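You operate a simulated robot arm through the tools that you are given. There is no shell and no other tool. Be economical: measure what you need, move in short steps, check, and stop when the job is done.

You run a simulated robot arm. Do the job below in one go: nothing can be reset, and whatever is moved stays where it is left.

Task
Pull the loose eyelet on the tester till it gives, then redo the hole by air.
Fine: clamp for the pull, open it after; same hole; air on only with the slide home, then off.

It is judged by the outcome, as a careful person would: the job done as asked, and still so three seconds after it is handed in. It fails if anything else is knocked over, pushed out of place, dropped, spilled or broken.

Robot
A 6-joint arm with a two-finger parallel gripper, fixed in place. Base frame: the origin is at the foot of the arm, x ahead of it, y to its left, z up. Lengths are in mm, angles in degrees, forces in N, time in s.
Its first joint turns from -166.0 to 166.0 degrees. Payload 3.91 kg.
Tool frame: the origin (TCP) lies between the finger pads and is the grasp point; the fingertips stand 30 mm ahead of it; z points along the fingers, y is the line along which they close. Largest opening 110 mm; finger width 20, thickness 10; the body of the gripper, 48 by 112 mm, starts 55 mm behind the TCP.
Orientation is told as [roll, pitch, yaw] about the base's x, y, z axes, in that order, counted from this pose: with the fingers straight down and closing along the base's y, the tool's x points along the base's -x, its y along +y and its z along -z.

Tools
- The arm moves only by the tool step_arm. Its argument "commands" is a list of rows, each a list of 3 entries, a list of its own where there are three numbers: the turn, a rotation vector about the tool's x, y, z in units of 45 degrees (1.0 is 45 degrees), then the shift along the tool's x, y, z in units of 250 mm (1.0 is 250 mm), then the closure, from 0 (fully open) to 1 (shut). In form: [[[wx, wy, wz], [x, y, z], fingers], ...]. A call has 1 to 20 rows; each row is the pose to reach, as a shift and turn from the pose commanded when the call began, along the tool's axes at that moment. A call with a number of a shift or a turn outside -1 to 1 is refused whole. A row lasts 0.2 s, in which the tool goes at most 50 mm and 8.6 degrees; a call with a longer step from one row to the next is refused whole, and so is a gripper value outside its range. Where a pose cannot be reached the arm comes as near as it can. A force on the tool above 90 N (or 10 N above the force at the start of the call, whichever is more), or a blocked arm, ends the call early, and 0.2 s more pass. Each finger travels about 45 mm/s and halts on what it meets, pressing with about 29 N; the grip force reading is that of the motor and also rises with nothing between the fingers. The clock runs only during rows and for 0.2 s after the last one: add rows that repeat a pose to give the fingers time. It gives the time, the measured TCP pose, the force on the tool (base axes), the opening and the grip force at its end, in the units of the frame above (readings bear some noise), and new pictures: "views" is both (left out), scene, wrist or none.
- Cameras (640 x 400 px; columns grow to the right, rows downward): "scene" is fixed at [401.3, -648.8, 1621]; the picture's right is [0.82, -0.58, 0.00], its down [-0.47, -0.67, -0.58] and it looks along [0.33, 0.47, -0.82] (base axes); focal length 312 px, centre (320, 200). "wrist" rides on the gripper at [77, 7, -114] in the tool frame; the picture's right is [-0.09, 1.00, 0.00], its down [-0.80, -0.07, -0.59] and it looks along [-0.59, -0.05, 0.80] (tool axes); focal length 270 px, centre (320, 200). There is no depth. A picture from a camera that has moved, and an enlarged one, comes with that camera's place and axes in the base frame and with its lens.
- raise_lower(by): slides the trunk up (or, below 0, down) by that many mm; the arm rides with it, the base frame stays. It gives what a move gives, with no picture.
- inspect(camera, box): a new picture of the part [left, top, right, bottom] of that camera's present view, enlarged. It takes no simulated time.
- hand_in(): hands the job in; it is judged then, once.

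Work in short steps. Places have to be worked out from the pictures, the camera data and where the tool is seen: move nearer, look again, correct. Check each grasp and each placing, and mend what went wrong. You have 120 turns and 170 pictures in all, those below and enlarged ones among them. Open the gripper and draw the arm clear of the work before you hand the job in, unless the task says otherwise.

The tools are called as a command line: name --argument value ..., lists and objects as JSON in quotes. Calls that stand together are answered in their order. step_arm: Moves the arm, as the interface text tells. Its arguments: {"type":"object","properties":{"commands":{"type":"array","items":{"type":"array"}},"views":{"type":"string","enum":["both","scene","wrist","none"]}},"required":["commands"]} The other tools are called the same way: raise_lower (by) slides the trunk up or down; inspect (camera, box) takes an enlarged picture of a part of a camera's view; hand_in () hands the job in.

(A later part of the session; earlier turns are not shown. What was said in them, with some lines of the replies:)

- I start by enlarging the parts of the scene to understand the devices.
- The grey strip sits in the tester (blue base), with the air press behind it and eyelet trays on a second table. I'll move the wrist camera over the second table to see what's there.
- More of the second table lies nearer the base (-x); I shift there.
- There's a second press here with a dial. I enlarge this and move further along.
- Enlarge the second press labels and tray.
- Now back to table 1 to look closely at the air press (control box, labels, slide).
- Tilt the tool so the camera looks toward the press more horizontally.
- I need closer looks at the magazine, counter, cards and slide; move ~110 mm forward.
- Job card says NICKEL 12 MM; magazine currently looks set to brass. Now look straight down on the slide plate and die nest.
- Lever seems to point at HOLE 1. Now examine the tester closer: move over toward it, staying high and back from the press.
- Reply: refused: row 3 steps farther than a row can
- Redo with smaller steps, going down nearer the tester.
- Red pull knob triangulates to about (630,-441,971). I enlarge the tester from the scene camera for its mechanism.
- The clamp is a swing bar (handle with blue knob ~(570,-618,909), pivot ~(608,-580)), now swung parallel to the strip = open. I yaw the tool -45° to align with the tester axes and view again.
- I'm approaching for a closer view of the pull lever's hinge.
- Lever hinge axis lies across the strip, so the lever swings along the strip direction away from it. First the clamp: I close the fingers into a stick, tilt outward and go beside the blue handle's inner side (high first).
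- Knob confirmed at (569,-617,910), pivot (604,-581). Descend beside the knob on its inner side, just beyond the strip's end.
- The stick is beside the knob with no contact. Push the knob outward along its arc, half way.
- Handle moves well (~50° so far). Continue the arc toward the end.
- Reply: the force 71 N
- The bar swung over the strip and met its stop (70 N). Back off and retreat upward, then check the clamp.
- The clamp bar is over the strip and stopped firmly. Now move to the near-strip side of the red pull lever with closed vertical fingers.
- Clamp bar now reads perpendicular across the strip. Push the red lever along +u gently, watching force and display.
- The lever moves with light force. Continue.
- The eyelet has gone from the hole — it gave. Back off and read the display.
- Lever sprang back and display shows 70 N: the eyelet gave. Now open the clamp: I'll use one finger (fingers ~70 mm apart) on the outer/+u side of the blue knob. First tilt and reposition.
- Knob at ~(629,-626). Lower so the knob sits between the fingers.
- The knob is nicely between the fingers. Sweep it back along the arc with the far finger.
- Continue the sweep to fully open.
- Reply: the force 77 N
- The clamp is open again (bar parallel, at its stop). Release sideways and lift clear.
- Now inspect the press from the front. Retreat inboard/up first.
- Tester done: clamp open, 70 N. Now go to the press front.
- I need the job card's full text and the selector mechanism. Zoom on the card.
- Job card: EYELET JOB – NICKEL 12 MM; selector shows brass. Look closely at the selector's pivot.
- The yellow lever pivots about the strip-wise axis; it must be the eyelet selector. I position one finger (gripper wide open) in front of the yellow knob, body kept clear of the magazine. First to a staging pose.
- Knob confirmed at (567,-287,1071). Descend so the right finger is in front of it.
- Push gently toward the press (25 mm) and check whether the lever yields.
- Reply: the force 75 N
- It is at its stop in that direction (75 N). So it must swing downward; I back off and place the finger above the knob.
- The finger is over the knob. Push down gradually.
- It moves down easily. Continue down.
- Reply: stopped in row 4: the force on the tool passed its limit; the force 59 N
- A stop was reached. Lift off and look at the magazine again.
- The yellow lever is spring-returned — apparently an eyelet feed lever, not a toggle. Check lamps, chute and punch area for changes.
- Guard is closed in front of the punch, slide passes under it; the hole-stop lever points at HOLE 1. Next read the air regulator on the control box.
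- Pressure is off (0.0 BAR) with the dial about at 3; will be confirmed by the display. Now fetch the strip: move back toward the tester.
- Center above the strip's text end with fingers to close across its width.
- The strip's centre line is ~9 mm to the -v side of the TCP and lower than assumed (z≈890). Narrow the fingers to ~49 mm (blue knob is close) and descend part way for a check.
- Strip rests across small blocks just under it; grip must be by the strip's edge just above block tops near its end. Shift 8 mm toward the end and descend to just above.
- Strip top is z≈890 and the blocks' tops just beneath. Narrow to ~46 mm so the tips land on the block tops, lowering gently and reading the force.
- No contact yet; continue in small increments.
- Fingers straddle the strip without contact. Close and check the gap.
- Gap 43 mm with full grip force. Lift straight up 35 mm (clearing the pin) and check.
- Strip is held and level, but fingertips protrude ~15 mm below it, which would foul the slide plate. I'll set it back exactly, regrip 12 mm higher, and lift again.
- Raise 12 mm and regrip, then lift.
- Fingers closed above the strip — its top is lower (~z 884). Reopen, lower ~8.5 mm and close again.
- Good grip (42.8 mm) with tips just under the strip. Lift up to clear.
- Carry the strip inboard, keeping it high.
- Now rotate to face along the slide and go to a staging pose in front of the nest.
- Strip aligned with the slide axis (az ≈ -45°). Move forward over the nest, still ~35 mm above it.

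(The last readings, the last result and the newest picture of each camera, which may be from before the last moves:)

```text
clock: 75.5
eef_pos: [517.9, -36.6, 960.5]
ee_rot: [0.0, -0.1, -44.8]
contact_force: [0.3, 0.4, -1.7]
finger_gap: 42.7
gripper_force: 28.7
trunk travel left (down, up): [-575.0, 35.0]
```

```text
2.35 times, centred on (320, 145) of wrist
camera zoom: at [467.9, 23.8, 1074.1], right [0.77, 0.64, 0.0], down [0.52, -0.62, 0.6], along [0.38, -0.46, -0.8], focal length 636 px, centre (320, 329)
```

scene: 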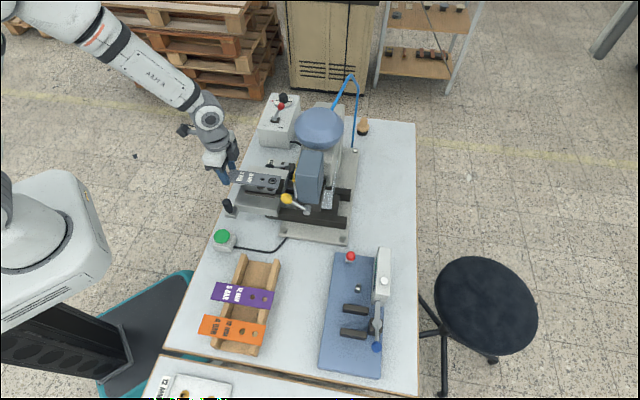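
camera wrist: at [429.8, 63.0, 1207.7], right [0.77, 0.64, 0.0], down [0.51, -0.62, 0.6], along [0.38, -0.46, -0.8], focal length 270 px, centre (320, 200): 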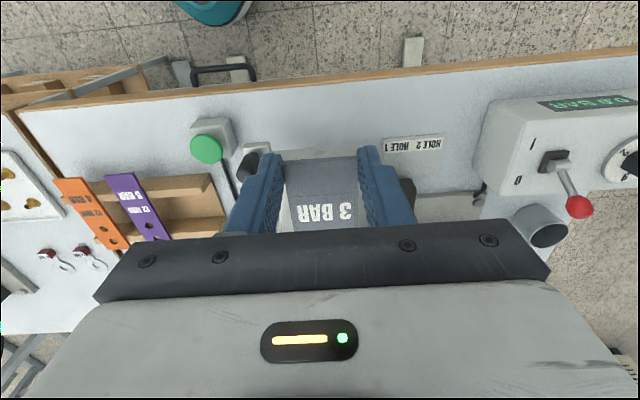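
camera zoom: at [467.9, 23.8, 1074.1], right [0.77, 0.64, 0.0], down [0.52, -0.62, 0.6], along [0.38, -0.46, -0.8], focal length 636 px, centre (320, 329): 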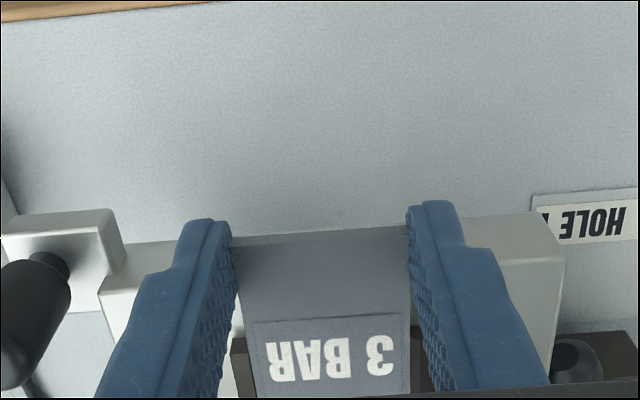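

Strip is over the nest; zoom to compare rail edges either side of the strip.

inspect --camera "wrist" --box '[280, 180, 380, 230]'

inspect --camera "scene" --box '[240, 160, 290, 210]'

```text
6.40 times, centred on (330, 205) of wrist
camera zoom: at [467.9, 23.8, 1074.1], right [0.77, 0.64, 0.0], down [0.52, -0.62, 0.6], along [0.38, -0.46, -0.8], focal length 1730 px, centre (256, 168)
```

zoom: 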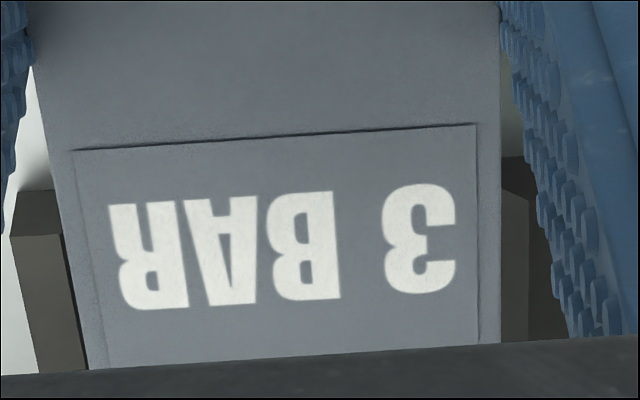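

```text
8.00 times, centred on (265, 185) of scene
camera zoom: at [401.3, -648.8, 1621.0], right [0.82, -0.58, 0.0], down [-0.47, -0.67, -0.58], along [0.33, 0.47, -0.82], focal length 2492 px, centre (760, 320)
```

zoom: 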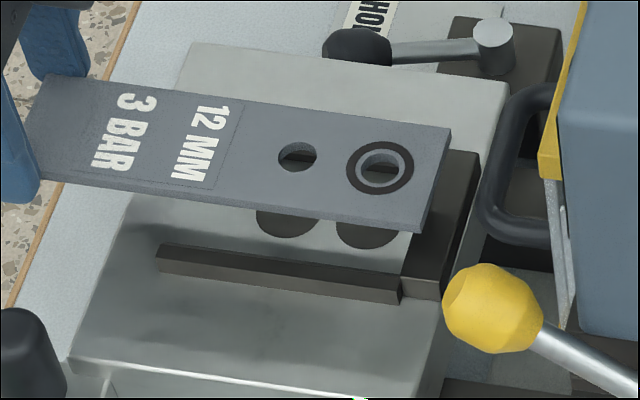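

Nest centre is ~3 mm to -u and the strip end ~8 mm too far forward. Correct and lower to just above the rails.

step_arm --commands '[[[0, 0, 0], [0.032, -0.012, 0], 0.8], [[0, 0, 0], [0.032, -0.012, 0.04], 0.8], [[0, 0, 0], [0.032, -0.012, 0.06], 0.8], [[0, 0, 0], [0.032, -0.012, 0.06], 0.8]]' --views "none"

inspect --camera "scene" --box '[240, 160, 290, 210]'

inspect --camera "wrist" --box '[270, 150, 380, 230]'

```text
clock: 76.5
eef_pos: [510.4, -32.9, 946.7]
ee_rot: [0.1, -0.2, -45.0]
contact_force: [1.2, 0.3, -1.2]
finger_gap: 42.5
gripper_force: 29.3
trunk travel left (down, up): [-575.0, 35.0]
```

```text
8.00 times, centred on (265, 185) of scene
camera zoom: at [401.3, -648.8, 1621.0], right [0.82, -0.58, 0.0], down [-0.47, -0.67, -0.58], along [0.33, 0.47, -0.82], focal length 2492 px, centre (760, 320)
```

zoom: 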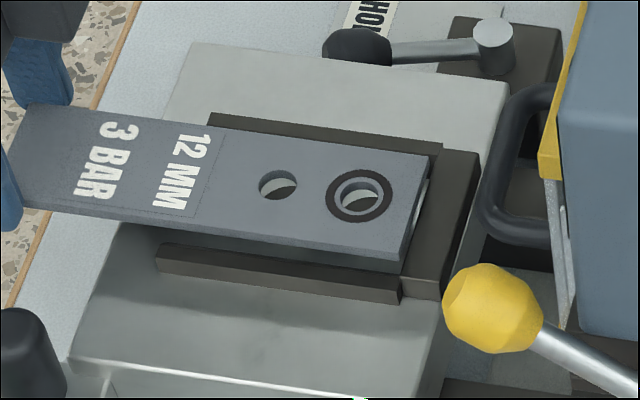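

```text
5.00 times, centred on (325, 190) of wrist
camera zoom: at [459.8, 28.5, 1059.1], right [0.77, 0.64, 0.0], down [0.52, -0.62, 0.6], along [0.38, -0.46, -0.8], focal length 1351 px, centre (295, 250)
```

zoom: 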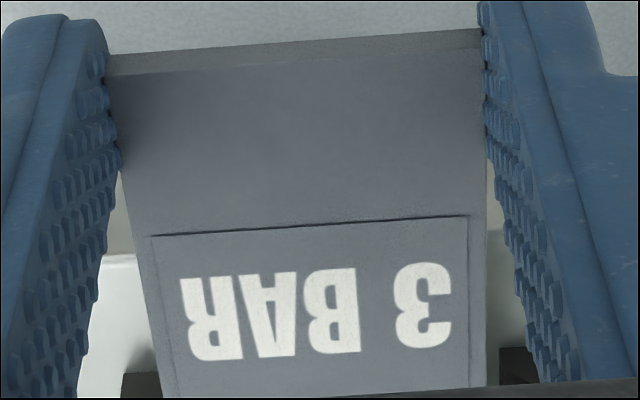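

Alignment looks good (slot has a few mm clearance). Back 2 mm from the stop, and lower to the plate while watching force.

step_arm --commands '[[[0, 0, 0], [0.008, 0.003, 0.01], 0.8], [[0, 0, 0], [0.008, 0.003, 0.025], 0.8], [[0, 0, 0], [0.008, 0.003, 0.04], 0.8], [[0, 0, 0], [0.008, 0.003, 0.05], 0.8], [[0, 0, 0], [0.008, 0.003, 0.05], 0.8]]' --views "none"

inspect --camera "scene" --box '[240, 160, 290, 210]'

```text
clock: 77.7
eef_pos: [510.4, -31.4, 933.6]
ee_rot: [0.1, -0.1, -44.9]
contact_force: [2.4, 1.0, 0.3]
finger_gap: 42.7
gripper_force: 29.2
trunk travel left (down, up): [-575.0, 35.0]
```

```text
8.00 times, centred on (265, 185) of scene
camera zoom: at [401.3, -648.8, 1621.0], right [0.82, -0.58, 0.0], down [-0.47, -0.67, -0.58], along [0.33, 0.47, -0.82], focal length 2492 px, centre (760, 320)
```

zoom: 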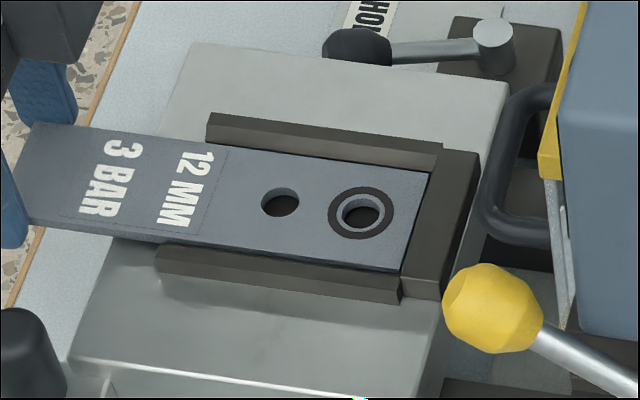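

In the slot. Lower the last few mm and push forward to the stop.

step_arm --commands '[[[0, 0, 0], [0, 0, 0.01], 0.8], [[0, 0, 0], [0, 0, 0.02], 0.8], [[0, 0, 0], [0, 0, 0.024], 0.8], [[0, 0, 0], [-0.008, 0, 0.024], 0.8], [[0, 0, 0], [-0.016, 0, 0.024], 0.8]]' --views "none"

inspect --camera "scene" --box '[240, 160, 290, 210]'

```text
clock: 78.9
eef_pos: [509.6, -31.8, 928.8]
ee_rot: [0.1, -0.2, -44.9]
contact_force: [-5.4, 7.9, 19.4]
finger_gap: 42.9
gripper_force: 29.1
trunk travel left (down, up): [-575.0, 35.0]
```

```text
8.00 times, centred on (265, 185) of scene
camera zoom: at [401.3, -648.8, 1621.0], right [0.82, -0.58, 0.0], down [-0.47, -0.67, -0.58], along [0.33, 0.47, -0.82], focal length 2492 px, centre (760, 320)
```

zoom: 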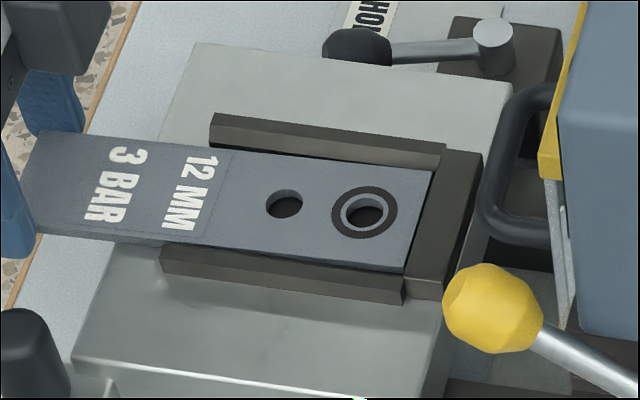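

Strip is seated against the stop. Release and lift.

step_arm --commands '[[[0, 0, 0], [0.008, 0, -0.012], 0.8], [[0, 0, 0], [0.008, 0, -0.012], 0.55], [[0, 0, 0], [0.008, 0, -0.012], 0.5], [[0, 0, 0], [0.008, 0, -0.1], 0.5], [[0, 0, 0], [0.008, 0, -0.25], 0.5], [[0, 0, 0], [0.1, 0, -0.4], 0.5], [[0, 0, 0], [0.2, 0, -0.55], 0.5], [[0, 0, 0], [0.2, 0, -0.55], 0.5]]' --views "wrist"

inspect --camera "scene" --box '[220, 140, 310, 220]'

```text
clock: 80.7
eef_pos: [477.1, 1.7, 1067.5]
ee_rot: [0.1, -0.1, -45.0]
contact_force: [-0.6, 0.1, 0.6]
finger_gap: 54.9
gripper_force: 0.0
trunk travel left (down, up): [-575.0, 35.0]
camera wrist: at [427.3, 62.8, 1180.9], right [0.77, 0.64, 0.0], down [0.52, -0.62, 0.6], along [0.38, -0.46, -0.8], focal length 270 px, centre (320, 200)
```

wrist: 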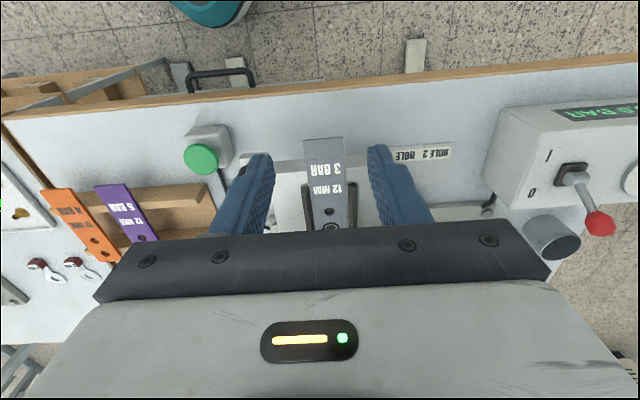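

```text
5.00 times, centred on (265, 180) of scene
camera zoom: at [401.3, -648.8, 1621.0], right [0.82, -0.58, 0.0], down [-0.47, -0.67, -0.58], along [0.33, 0.47, -0.82], focal length 1557 px, centre (595, 300)
```

zoom: 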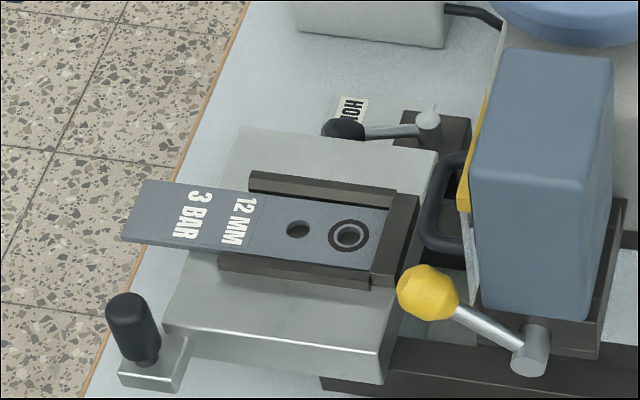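

Strip sits properly. Now go to the slide handle with closed fingers, on its robot side.

step_arm --commands '[[[0, 0, 0], [0, -0.12, 0], 0.8], [[0, 0, 0], [0, -0.25, 0], 1], [[0, 0, 0], [-0.05, -0.37, 0.06], 1], [[0, 0, 0], [-0.12, -0.37, 0.2], 1], [[0, 0, 0], [-0.18, -0.37, 0.36], 1], [[0, 0, 0], [-0.18, -0.37, 0.468], 1], [[0, 0, 0], [-0.18, -0.37, 0.468], 1]]' --views "both"

inspect --camera "scene" --box '[190, 140, 330, 240]'

```text
clock: 82.3
eef_pos: [443.7, -94.2, 946.4]
ee_rot: [0.2, -0.2, -45.0]
contact_force: [0.3, 0.2, 0.7]
finger_gap: 0.1
gripper_force: 29.3
trunk travel left (down, up): [-575.0, 35.0]
camera wrist: at [394.2, -33.3, 1058.8], right [0.77, 0.64, 0.0], down [0.52, -0.62, 0.6], along [0.38, -0.46, -0.8], focal length 270 px, centre (320, 200)
```

scene: 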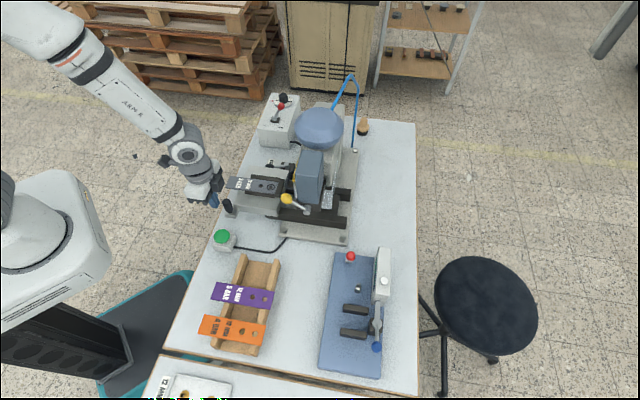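
wrist: 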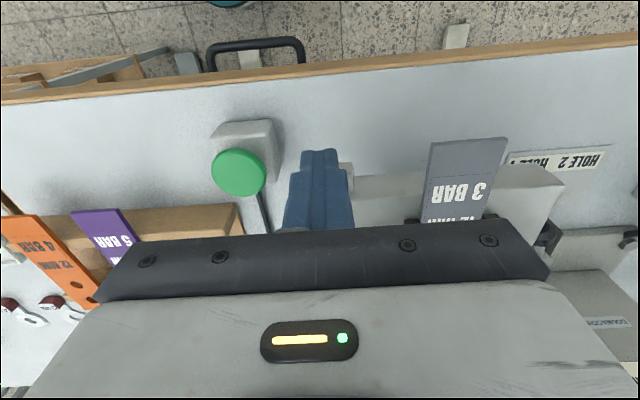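

```text
4.00 times, centred on (260, 190) of scene
camera zoom: at [401.3, -648.8, 1621.0], right [0.82, -0.58, 0.0], down [-0.47, -0.67, -0.58], along [0.33, 0.47, -0.82], focal length 1246 px, centre (560, 240)
```

zoom: 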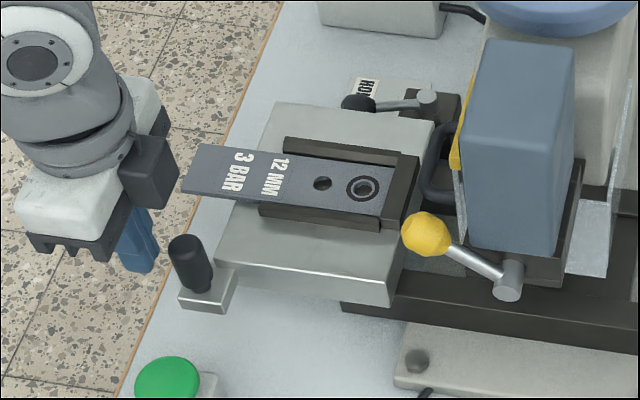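

Fingers are directly behind the handle. Push the slide in ~85 mm first.

step_arm --commands '[[[0, 0, 0], [-0.08, 0, 0], 1], [[0, 0, 0], [-0.16, 0, 0], 1], [[0, 0, 0], [-0.24, 0, 0], 1], [[0, 0, 0], [-0.32, 0, 0], 1], [[0, 0, 0], [-0.4, 0, 0], 1]]' --views "scene"

inspect --camera "scene" --box '[210, 130, 350, 240]'

```text
clock: 83.5
eef_pos: [515.7, -167.0, 947.7]
ee_rot: [0.1, -0.2, -45.0]
contact_force: [0.5, 0.3, 0.0]
finger_gap: 0.0
gripper_force: 29.2
trunk travel left (down, up): [-575.0, 35.0]
```

scene: 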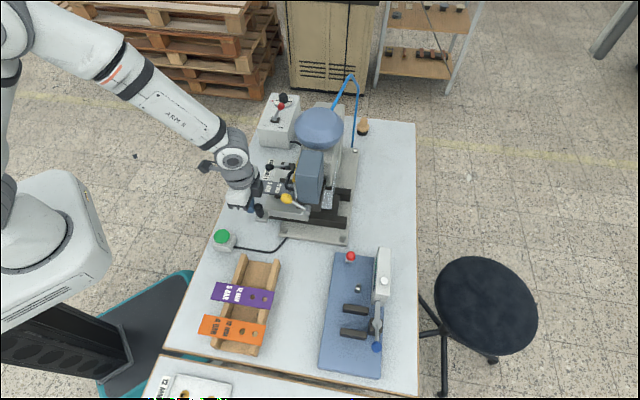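

```text
3.64 times, centred on (280, 185) of scene
camera zoom: at [401.3, -648.8, 1621.0], right [0.82, -0.58, 0.0], down [-0.47, -0.67, -0.58], along [0.33, 0.47, -0.82], focal length 1133 px, centre (466, 254)
```

zoom: 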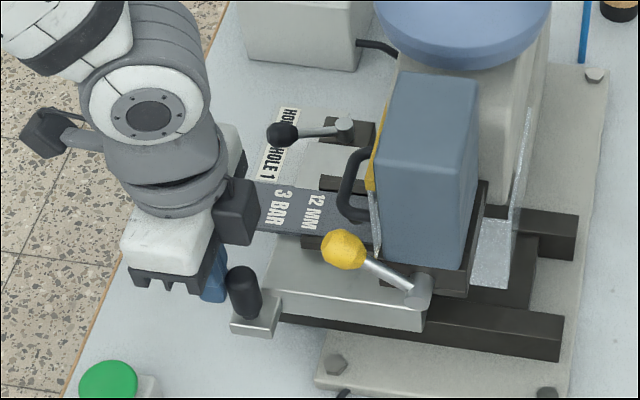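

The slide glides under the guard. Continue until it stops.

step_arm --commands '[[[0, 0, 0], [-0.06, 0, 0], 1], [[0, 0, 0], [-0.12, 0, 0], 1], [[0, 0, 0], [-0.16, 0, 0], 1], [[0, 0, 0], [-0.19, 0, 0], 1], [[0, 0, 0], [-0.22, 0, 0], 1], [[0, 0, 0], [-0.24, 0, 0], 1]]' --views "both"

inspect --camera "scene" --box '[210, 130, 350, 240]'

```text
clock: 84.9
eef_pos: [553.4, -203.8, 948.9]
ee_rot: [-0.1, 0.3, -45.0]
contact_force: [-19.8, 27.8, -0.6]
finger_gap: 0.1
gripper_force: 29.1
trunk travel left (down, up): [-575.0, 35.0]
camera wrist: at [503.7, -143.2, 1062.6], right [0.77, 0.64, 0.0], down [0.52, -0.62, 0.59], along [0.38, -0.45, -0.81], focal length 270 px, centre (320, 200)
```

scene: 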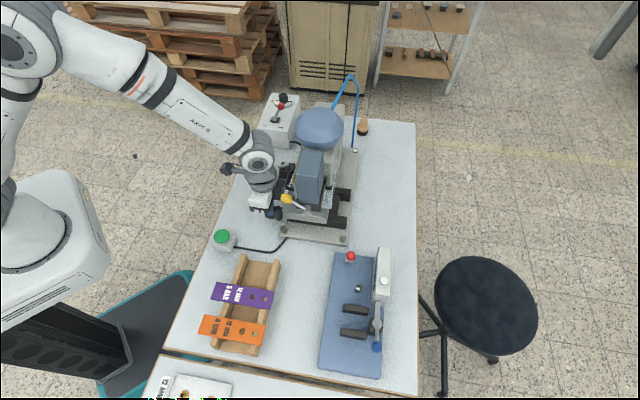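
wrist: 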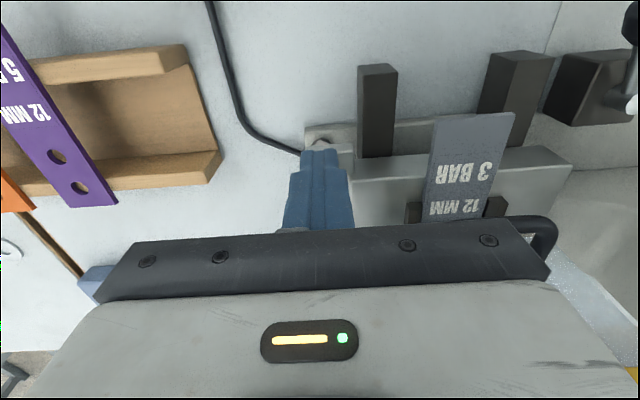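

```text
3.64 times, centred on (280, 185) of scene
camera zoom: at [401.3, -648.8, 1621.0], right [0.82, -0.58, 0.0], down [-0.47, -0.67, -0.58], along [0.33, 0.47, -0.82], focal length 1133 px, centre (466, 254)
```

zoom: 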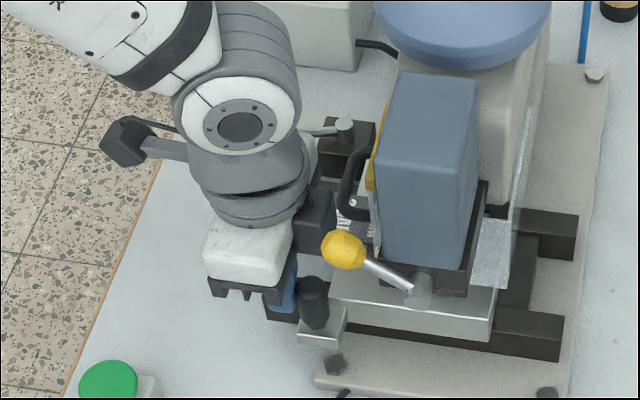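

The slide stopped after ~139 mm travel, putting the end (ring) hole at the punch axis (dome p≈648) – HOLE 1 is the correct stop. Next nudge the strip's rear end to make sure it's against its stop.

step_arm --commands '[[[0, 0, 0], [0.06, 0, 0], 1], [[0, 0, 0], [0.14, 0, -0.08], 1], [[0, 0, 0], [0.14, 0.1, -0.2], 1], [[0, 0, 0], [0.14, 0.25, -0.2], 1], [[0, 0, 0], [0.14, 0.36, -0.2], 1], [[0, 0, 0], [0.14, 0.36, -0.05], 1], [[0, 0, 0], [0.14, 0.36, 0.08], 1], [[0, 0, 0], [0.14, 0.36, 0.08], 1]]' --views "both"

inspect --camera "scene" --box '[210, 130, 350, 240]'

```text
clock: 86.7
eef_pos: [594.8, -121.2, 929.7]
ee_rot: [0.2, -0.2, -45.0]
contact_force: [0.0, 1.4, 0.1]
finger_gap: 0.0
gripper_force: 29.4
trunk travel left (down, up): [-575.0, 35.0]
camera wrist: at [544.6, -59.6, 1042.9], right [0.77, 0.64, 0.0], down [0.52, -0.62, 0.6], along [0.38, -0.46, -0.8], focal length 270 px, centre (320, 200)
```

scene: 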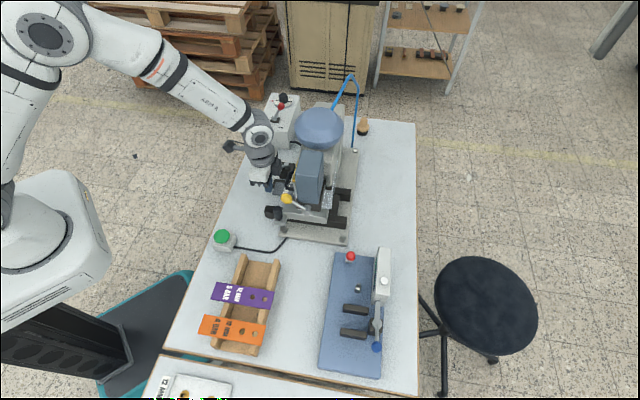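
wrist: 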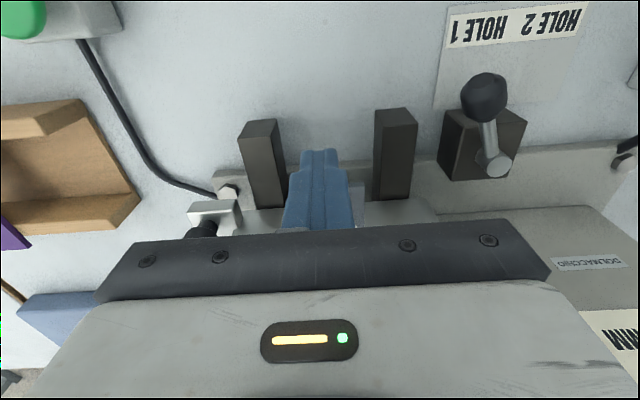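

```text
3.64 times, centred on (280, 185) of scene
camera zoom: at [401.3, -648.8, 1621.0], right [0.82, -0.58, 0.0], down [-0.47, -0.67, -0.58], along [0.33, 0.47, -0.82], focal length 1133 px, centre (466, 254)
```

zoom: 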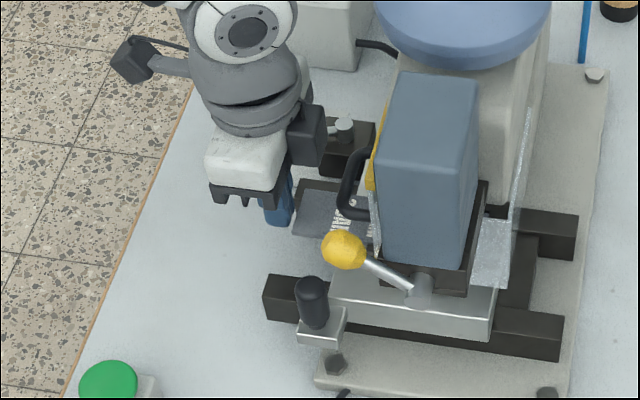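

Nudge forward ~20 mm gently.

step_arm --commands '[[[0, 0, 0], [-0.03, 0, 0], 1], [[0, 0, 0], [-0.05, 0, 0], 1], [[0, 0, 0], [-0.065, 0, 0], 1], [[0, 0, 0], [-0.08, 0, 0], 1], [[0, 0, 0], [-0.08, 0, 0], 1]]' --views "wrist"

inspect --camera "wrist" --box '[180, 100, 440, 230]'

```text
clock: 87.9
eef_pos: [598.5, -125.1, 929.7]
ee_rot: [-0.6, 0.6, -44.8]
contact_force: [-45.6, 58.5, -1.7]
finger_gap: 0.0
gripper_force: 28.9
trunk travel left (down, up): [-575.0, 35.0]
camera wrist: at [550.5, -64.5, 1044.1], right [0.76, 0.64, -0.01], down [0.53, -0.61, 0.59], along [0.37, -0.45, -0.81], focal length 270 px, centre (320, 200)
```

wrist: 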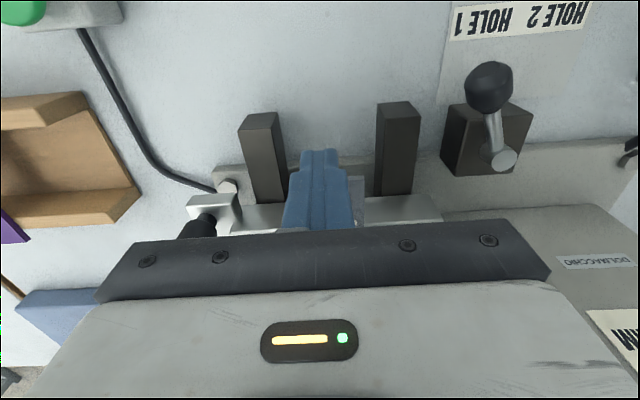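

```text
2.46 times, centred on (310, 165) of wrist
camera zoom: at [550.5, -64.5, 1044.1], right [0.76, 0.64, -0.01], down [0.53, -0.61, 0.59], along [0.37, -0.45, -0.81], focal length 665 px, centre (345, 286)
```

zoom: 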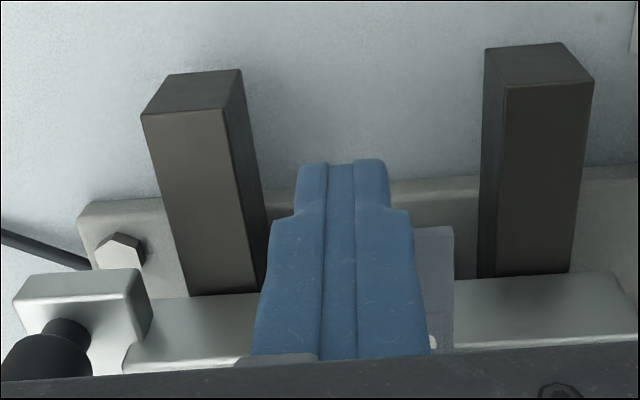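

Strip is firmly against its stop, slide unmoved. Back off, rise and go toward the air control lever (knob est. (776,107,967), leaning to the "0" side).

step_arm --commands '[[[0, 0, 0], [0.1, 0, 0], 1], [[0, 0, 0], [0.22, 0, -0.08], 1], [[0, 0, 0], [0.24, 0, -0.25], 1], [[0, 0, 0], [0.24, 0, -0.44], 1], [[0, 0, 0], [0.24, 0.1, -0.58], 1], [[0, 0, 0], [0.24, 0.28, -0.62], 1], [[0, 0, 0], [0.24, 0.46, -0.62], 1], [[0, 0, 0], [0.24, 0.64, -0.62], 1], [[0, 0, 0], [0.24, 0.8, -0.62], 1], [[0, 0, 0], [0.24, 0.8, -0.62], 1]]' --views "both"

inspect --camera "scene" --box '[230, 80, 370, 250]'

```text
clock: 90.1
eef_pos: [708.6, 51.9, 1084.4]
ee_rot: [0.0, -0.1, -45.0]
contact_force: [-0.1, 1.0, -0.2]
finger_gap: 0.1
gripper_force: 28.9
trunk travel left (down, up): [-575.0, 35.0]
camera wrist: at [658.1, 111.5, 1197.8], right [0.77, 0.64, 0.0], down [0.52, -0.62, 0.6], along [0.38, -0.46, -0.8], focal length 270 px, centre (320, 200)
```

scene: 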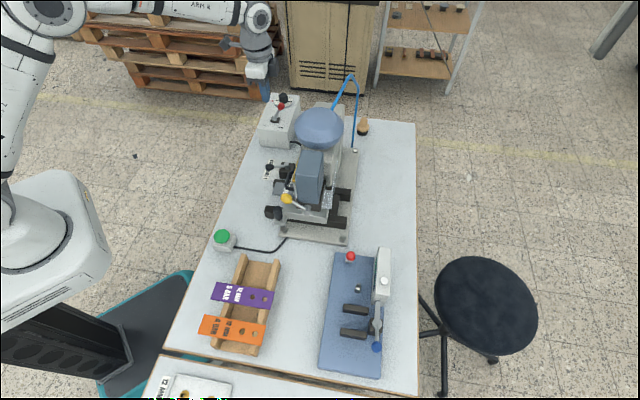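
wrist: 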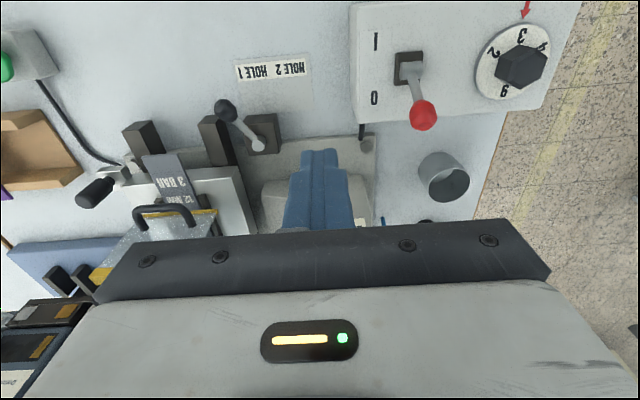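

```text
2.35 times, centred on (300, 165) of scene
camera zoom: at [401.3, -648.8, 1621.0], right [0.82, -0.58, 0.0], down [-0.47, -0.67, -0.58], along [0.33, 0.47, -0.82], focal length 733 px, centre (367, 282)
```

zoom: 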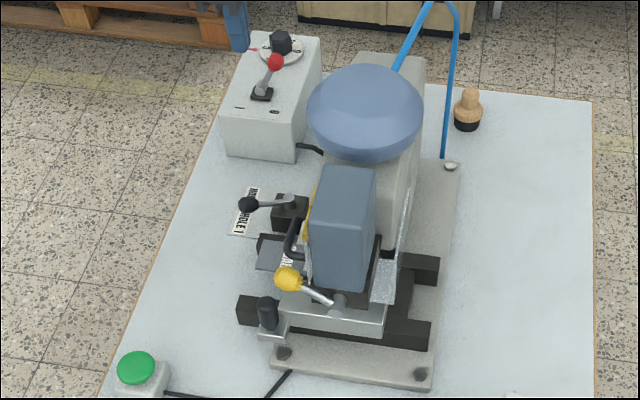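

Dial reads 3 at the arrow; knob confirmed at (777,107,967). Move to its "0" side (+p) and lower.

step_arm --commands '[[[0, 0, 0], [-0.05, 0.12, 0], 1], [[0, 0, 0], [-0.1, 0.24, 0], 1], [[0, 0, 0], [-0.155, 0.352, 0.05], 1], [[0, 0, 0], [-0.155, 0.352, 0.2], 1], [[0, 0, 0], [-0.155, 0.352, 0.35], 1], [[0, 0, 0], [-0.155, 0.352, 0.43], 1], [[0, 0, 0], [-0.155, 0.352, 0.43], 1]]' --views "both"

inspect --camera "scene" --box '[230, 70, 350, 170]'

```text
clock: 91.7
eef_pos: [798.3, 85.5, 976.1]
ee_rot: [0.1, -0.1, -44.9]
contact_force: [1.0, 0.7, -0.4]
finger_gap: 0.0
gripper_force: 29.1
trunk travel left (down, up): [-575.0, 35.0]
camera wrist: at [748.3, 145.7, 1089.9], right [0.77, 0.64, 0.0], down [0.52, -0.62, 0.6], along [0.38, -0.46, -0.8], focal length 270 px, centre (320, 200)
```

scene: 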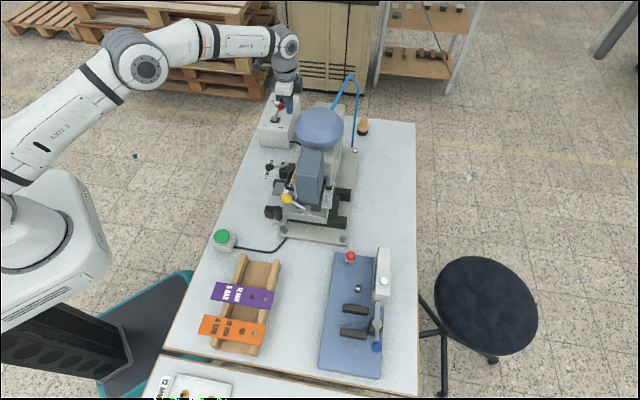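
wrist: 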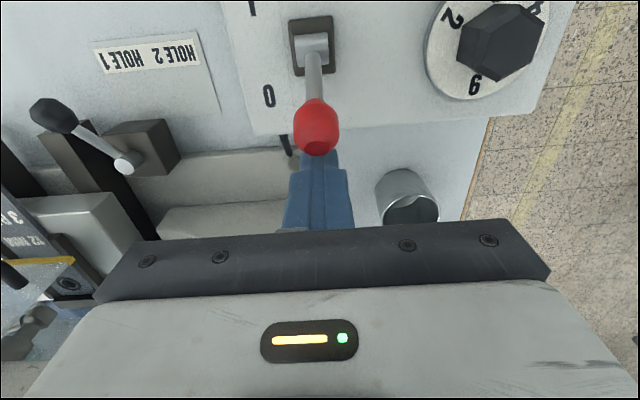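

```text
4.00 times, centred on (290, 120) of scene
camera zoom: at [401.3, -648.8, 1621.0], right [0.82, -0.58, 0.0], down [-0.47, -0.67, -0.58], along [0.33, 0.47, -0.82], focal length 1246 px, centre (440, 520)
```

zoom: 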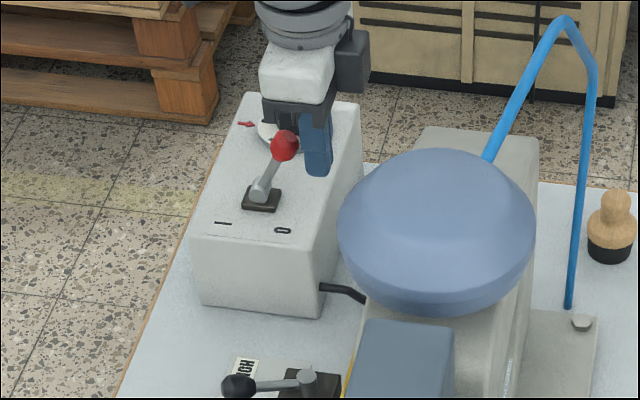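

Finger is directly behind the knob. Slide is home, so turn air on: push toward I.

step_arm --commands '[[[0, 0, 0], [0.06, 0, 0], 1], [[0, 0, 0], [0.12, 0, 0], 1], [[0, 0, 0], [0.17, 0, 0], 1], [[0, 0, 0], [0.21, 0, 0], 1], [[0, 0, 0], [0.25, 0, 0], 1], [[0, 0, 0], [0.27, 0, 0], 1]]' --views "both"

inspect --camera "scene" --box '[230, 70, 350, 170]'

```text
clock: 93.1
eef_pos: [758.2, 125.0, 978.2]
ee_rot: [0.4, -0.5, -45.2]
contact_force: [47.6, -37.9, 11.0]
finger_gap: 0.0
gripper_force: 29.5
trunk travel left (down, up): [-575.0, 35.0]
camera wrist: at [707.2, 185.8, 1090.8], right [0.77, 0.64, 0.01], down [0.51, -0.62, 0.6], along [0.39, -0.46, -0.8], focal length 270 px, centre (320, 200)
```

scene: 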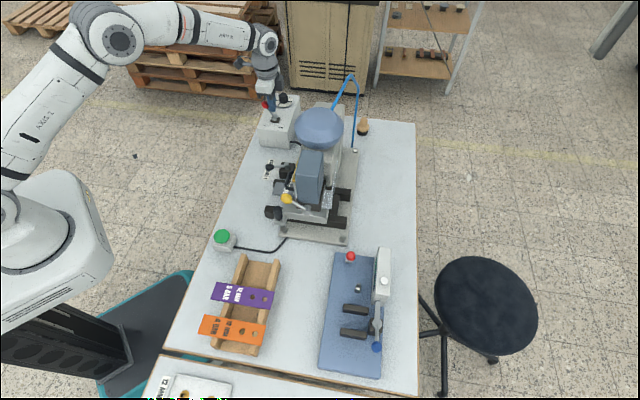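
wrist: 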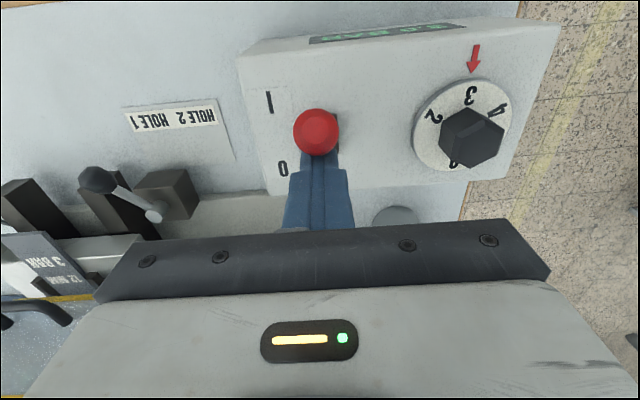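

```text
4.00 times, centred on (290, 120) of scene
camera zoom: at [401.3, -648.8, 1621.0], right [0.82, -0.58, 0.0], down [-0.47, -0.67, -0.58], along [0.33, 0.47, -0.82], focal length 1246 px, centre (440, 520)
```

zoom: 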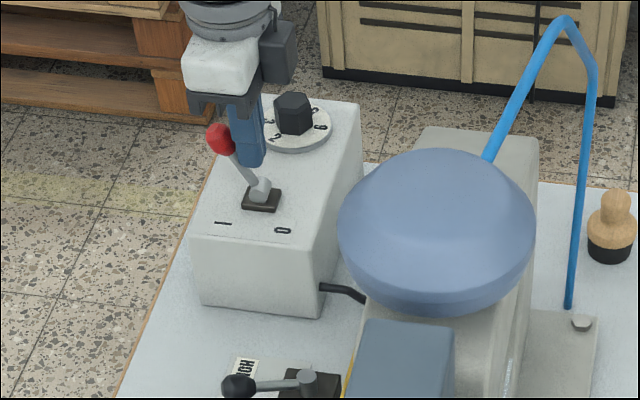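

inspect --camera "wrist" --box '[300, 10, 480, 60]'

step_arm --commands '[[[0, 0, 0], [-0.08, 0, 0], 1], [[0, 0, 0], [-0.1, 0, -0.15], 1], [[0, 0, 0], [-0.1, 0, -0.33], 1], [[0, 0, 0], [-0.1, 0, -0.45], 1], [[0, 0, 0], [0.0, -0.12, -0.5], 1], [[0, 0, 0], [0.1, -0.22, -0.5], 1], [[0, 0, 0], [0.2, -0.35, -0.5], 1], [[0, 0, 0], [0.3, -0.48, -0.5], 1], [[0, 0, 0], [0.4, -0.6, -0.5], 1], [[0, 0, 0], [0.5, -0.72, -0.5], 1]]' --views "wrist"

```text
3.56 times, centred on (390, 35) of wrist
camera zoom: at [707.2, 185.8, 1090.8], right [0.77, 0.64, 0.01], down [0.51, -0.62, 0.6], along [0.39, -0.46, -0.8], focal length 961 px, centre (71, 787)
```

zoom: 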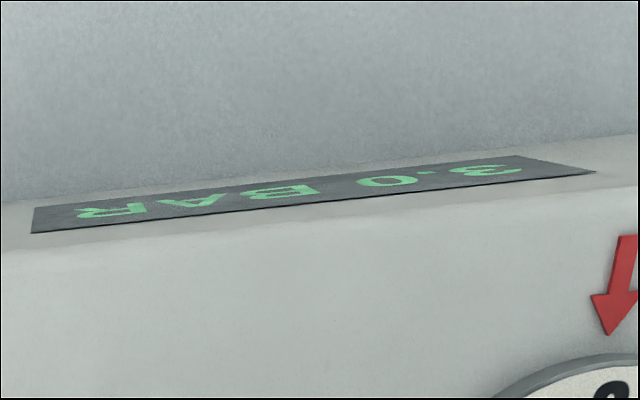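

```text
clock: 95.3
eef_pos: [532.0, 94.1, 1103.8]
ee_rot: [0.1, -0.1, -44.9]
contact_force: [0.8, 0.5, 0.2]
finger_gap: 0.1
gripper_force: 29.0
trunk travel left (down, up): [-575.0, 35.0]
camera wrist: at [482.5, 155.1, 1215.9], right [0.77, 0.64, 0.0], down [0.51, -0.62, 0.6], along [0.39, -0.46, -0.8], focal length 270 px, centre (320, 200)
```

wrist: 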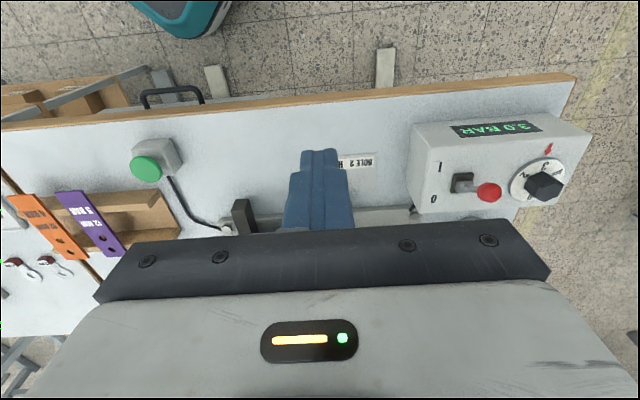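

Air is on at 3.0 BAR. Now go above the green button at about (416,-166).

step_arm --commands '[[[0, 0, 0], [-0.06, -0.167, 0.04], 1], [[0, 0, 0], [-0.12, -0.334, 0.08], 1], [[0, 0, 0], [-0.18, -0.5, 0.12], 1], [[0, 0, 0], [-0.24, -0.667, 0.16], 1], [[0, 0, 0], [-0.317, -0.837, 0.216], 1], [[0, 0, 0], [-0.36, -0.95, 0.3], 1]]' --views "none"

step_arm --commands '[[[0, 0, 0], [-0.03, -0.07, 0.1], 1], [[0, 0, 0], [-0.047, -0.113, 0.2], 1], [[0, 0, 0], [-0.047, -0.113, 0.296], 1], [[0, 0, 0], [-0.047, -0.113, 0.296], 1]]' --views "both"

inspect --camera "scene" --box '[190, 150, 330, 270]'

```text
clock: 96.7
eef_pos: [429.8, -138.8, 1027.3]
ee_rot: [0.2, -0.1, -44.9]
contact_force: [0.0, -0.2, 0.2]
finger_gap: 0.1
gripper_force: 29.1
trunk travel left (down, up): [-575.0, 35.0]
```

```text
clock: 97.7
eef_pos: [417.5, -165.4, 951.5]
ee_rot: [0.1, -0.2, -44.9]
contact_force: [1.0, 0.5, -0.7]
finger_gap: 0.0
gripper_force: 28.9
trunk travel left (down, up): [-575.0, 35.0]
camera wrist: at [368.3, -104.3, 1064.9], right [0.77, 0.64, 0.0], down [0.52, -0.62, 0.6], along [0.38, -0.46, -0.8], focal length 270 px, centre (320, 200)
```

scene: 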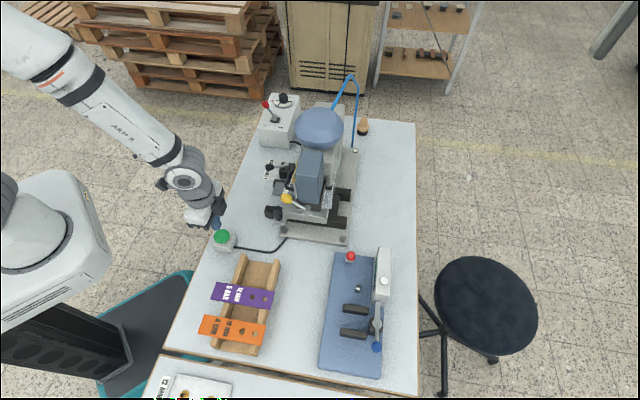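
wrist: 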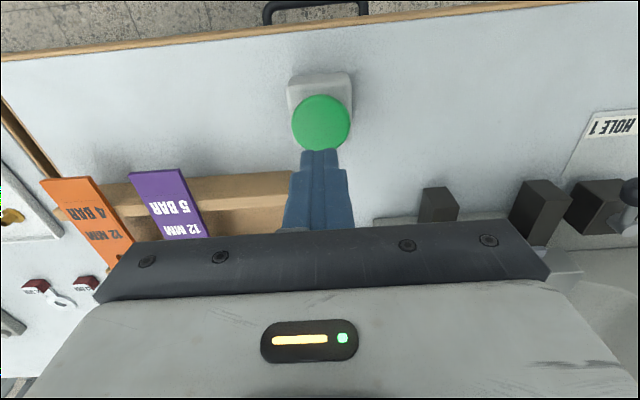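

```text
3.33 times, centred on (260, 210) of scene
camera zoom: at [401.3, -648.8, 1621.0], right [0.82, -0.58, 0.0], down [-0.47, -0.67, -0.58], along [0.33, 0.47, -0.82], focal length 1038 px, centre (520, 167)
```

zoom: 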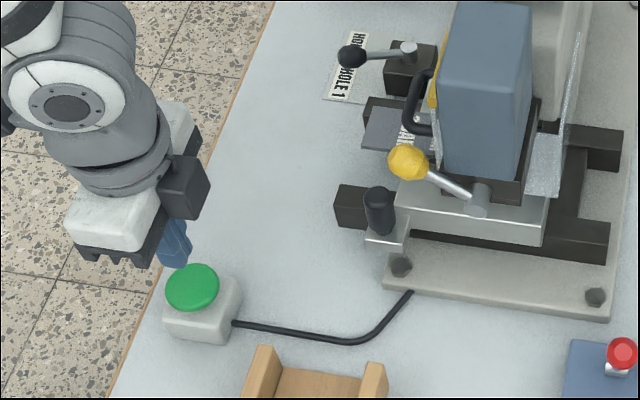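

Lower slowly onto the button, slightly re-centred.

step_arm --commands '[[[0, 0, 0], [0.02, -0.012, 0.02], 1], [[0, 0, 0], [0.02, -0.012, 0.04], 1], [[0, 0, 0], [0.02, -0.012, 0.06], 1], [[0, 0, 0], [0.02, -0.012, 0.08], 1]]' --views "none"

inspect --camera "scene" --box '[200, 190, 260, 260]'

```text
clock: 98.7
eef_pos: [411.7, -164.7, 932.3]
ee_rot: [0.1, 0.0, -45.0]
contact_force: [-0.1, -0.2, 0.7]
finger_gap: 0.0
gripper_force: 28.9
trunk travel left (down, up): [-575.0, 35.0]
```

```text
5.71 times, centred on (230, 225) of scene
camera zoom: at [401.3, -648.8, 1621.0], right [0.82, -0.58, 0.0], down [-0.47, -0.67, -0.58], along [0.33, 0.47, -0.82], focal length 1780 px, centre (834, 57)
```

zoom: 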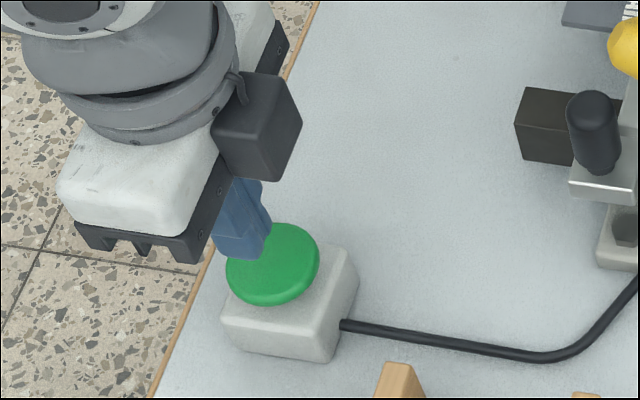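

Both cameras agree the button is directly below at z≈872. Continue lowering in small steps.

step_arm --commands '[[[0, 0, 0], [0, 0.008, 0.03], 1], [[0, 0, 0], [0, 0.008, 0.06], 1], [[0, 0, 0], [0, 0.008, 0.08], 1], [[0, 0, 0], [0, 0.008, 0.1], 1]]' --views "none"

inspect --camera "scene" --box '[200, 190, 260, 260]'

```text
clock: 99.7
eef_pos: [414.7, -163.8, 906.8]
ee_rot: [0.1, -0.1, -45.1]
contact_force: [-0.1, -0.1, 1.4]
finger_gap: 0.2
gripper_force: 29.1
trunk travel left (down, up): [-575.0, 35.0]
no pictures are left
```

```text
refused: no pictures are left
```

No pictures remain, so I proceed by force and position. Press down a little more.

step_arm --commands '[[[0, 0, 0], [0, 0, 0.012], 1], [[0, 0, 0], [0, 0, 0.024], 1], [[0, 0, 0], [0, 0, 0.032], 1]]' --views "none"

```text
clock: 100.5
eef_pos: [415.5, -164.2, 899.6]
ee_rot: [0.1, -0.2, -45.1]
contact_force: [0.1, 0.8, 2.2]
finger_gap: 0.0
gripper_force: 29.4
trunk travel left (down, up): [-575.0, 35.0]
no pictures are left
```

step_arm --commands '[[[0, 0, 0], [0, 0, 0.012], 1], [[0, 0, 0], [0, 0, 0.024], 1], [[0, 0, 0], [0, 0, 0.036], 1]]' --views "none"

```text
clock: 101.3
eef_pos: [413.7, -164.4, 894.1]
ee_rot: [0.3, -0.7, -44.9]
contact_force: [4.5, -2.3, 65.1]
finger_gap: 0.1
gripper_force: 29.3
trunk travel left (down, up): [-575.0, 35.0]
no pictures are left
```

Contact: light spring force then a firm bottom (65 N) — the button is pressed. Release, rise and wait for the stroke to finish.

step_arm --commands '[[[0, 0, 0], [0, 0, 0], 1], [[0, 0, 0], [0, 0, -0.06], 1], [[0, 0, 0], [0, 0, -0.2], 1], [[0, 0, 0], [0, 0, -0.38], 1], [[0, 0, 0], [0, 0, -0.56], 1], [[0, 0, 0], [0, 0, -0.74], 1], [[0, 0, 0], [0, 0, -0.9], 1], [[0, 0, 0], [0, 0, -0.9], 1], [[0, 0, 0], [0, 0, -0.9], 1], [[0, 0, 0], [0, 0, -0.9], 1], [[0, 0, 0], [0, 0, -0.9], 1], [[0, 0, 0], [0, 0, -0.9], 1]]' --views "none"

```text
clock: 103.9
eef_pos: [411.5, -162.8, 1114.3]
ee_rot: [0.1, -0.1, -45.1]
contact_force: [-0.6, 0.5, 0.2]
finger_gap: 0.0
gripper_force: 28.9
trunk travel left (down, up): [-575.0, 35.0]
no pictures are left
```

Travel back toward the air lever, high.

step_arm --commands '[[[0, 0, 0], [0.06, 0.16, 0], 1], [[0, 0, 0], [0.12, 0.32, 0], 1], [[0, 0, 0], [0.18, 0.48, 0], 1], [[0, 0, 0], [0.24, 0.64, 0], 1], [[0, 0, 0], [0.3, 0.8, 0], 1], [[0, 0, 0], [0.36, 0.96, 0], 1], [[0, 0, 0], [0.36, 0.96, 0], 1]]' --views "none"

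```text
clock: 105.5
eef_pos: [520.4, 70.2, 1117.4]
ee_rot: [0.1, -0.2, -45.0]
contact_force: [0.6, -0.4, 0.2]
finger_gap: 0.2
gripper_force: 29.5
trunk travel left (down, up): [-575.0, 35.0]
no pictures are left
```

step_arm --commands '[[[0, 0, 0], [-0.05, 0.16, 0], 1], [[0, 0, 0], [-0.11, 0.32, 0], 1], [[0, 0, 0], [-0.17, 0.48, 0], 1], [[0, 0, 0], [-0.23, 0.64, 0], 1], [[0, 0, 0], [-0.287, 0.8, 0], 1], [[0, 0, 0], [-0.287, 0.826, 0.15], 1], [[0, 0, 0], [-0.287, 0.826, 0.3], 1], [[0, 0, 0], [-0.287, 0.826, 0.45], 1], [[0, 0, 0], [-0.287, 0.826, 0.555], 1], [[0, 0, 0], [-0.287, 0.826, 0.555], 1]]' --views "none"

```text
clock: 107.7
eef_pos: [721.1, 164.2, 976.5]
ee_rot: [0.1, -0.1, -45.0]
contact_force: [0.0, 0.5, -0.3]
finger_gap: 0.2
gripper_force: 29.2
trunk travel left (down, up): [-575.0, 35.0]
no pictures are left
```

Push the lever back toward 0.

step_arm --commands '[[[0, 0, 0], [-0.05, -0.004, 0], 1], [[0, 0, 0], [-0.1, -0.008, 0], 1], [[0, 0, 0], [-0.15, -0.008, 0], 1], [[0, 0, 0], [-0.19, -0.008, 0], 1], [[0, 0, 0], [-0.23, -0.008, 0], 1], [[0, 0, 0], [-0.265, -0.008, 0], 1]]' --views "none"

```text
clock: 109.1
eef_pos: [760.8, 120.8, 979.1]
ee_rot: [-0.1, 0.0, -44.8]
contact_force: [-22.9, 21.5, 3.7]
finger_gap: 0.1
gripper_force: 29.1
trunk travel left (down, up): [-575.0, 35.0]
no pictures are left
```

The lever met its 0 stop (knob back at its original place). Back off, rise, retreat and open the gripper.

step_arm --commands '[[[0, 0, 0], [0.12, 0, 0], 1], [[0, 0, 0], [0.24, 0, -0.1], 1], [[0, 0, 0], [0.26, 0, -0.28], 1], [[0, 0, 0], [0.26, 0, -0.46], 1], [[0, 0, 0], [0.28, -0.1, -0.6], 1], [[0, 0, 0], [0.32, -0.26, -0.65], 0.6], [[0, 0, 0], [0.38, -0.42, -0.65], 0.3], [[0, 0, 0], [0.44, -0.58, -0.65], 0], [[0, 0, 0], [0.5, -0.74, -0.65], 0], [[0, 0, 0], [0.56, -0.9, -0.65], 0], [[0, 0, 0], [0.56, -0.9, -0.65], 0]]' --views "none"

```text
clock: 111.5
eef_pos: [508.1, 53.8, 1140.9]
ee_rot: [0.1, -0.1, -44.9]
contact_force: [-0.3, -0.7, 0.9]
finger_gap: 109.6
gripper_force: 0.1
trunk travel left (down, up): [-575.0, 35.0]
no pictures are left
```

The arm is clear, the gripper is open and the air lever is back at its 0 stop, so I hand the job in.

hand_in

```text
The job is handed in.
```

I handed the job in, but I never saw the new eyelet: the pictures ran out just before I pressed the green button. From there I judged the press stroke and turning the air off by force and position only.

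- **Pull:** I clamped the strip and pulled the eyelet until it gave. The display read 70 N, and I opened the clamp again afterwards.
- **Redo:** I put the strip in the press nest against its stop. The lever was at HOLE 1, and the slide's travel put the same hole under the punch. With the slide home I turned the air on, and the display read 3.0 BAR, as marked on the strip. I then pressed the green button until it bottomed.
- **Air off:** the lever is back against its 0 stop.
- **Yellow lever:** I pulled the yellow lever on the eyelet magazine once while the slide was still out. It sprang back, so it may have fed an eyelet early.
- **Eyelet metal:** the card on the press says NICKEL 12 MM, but the magazine holds BRASS 12 MM. I found no way to change it, so the hole was redone with brass, like the one that gave.
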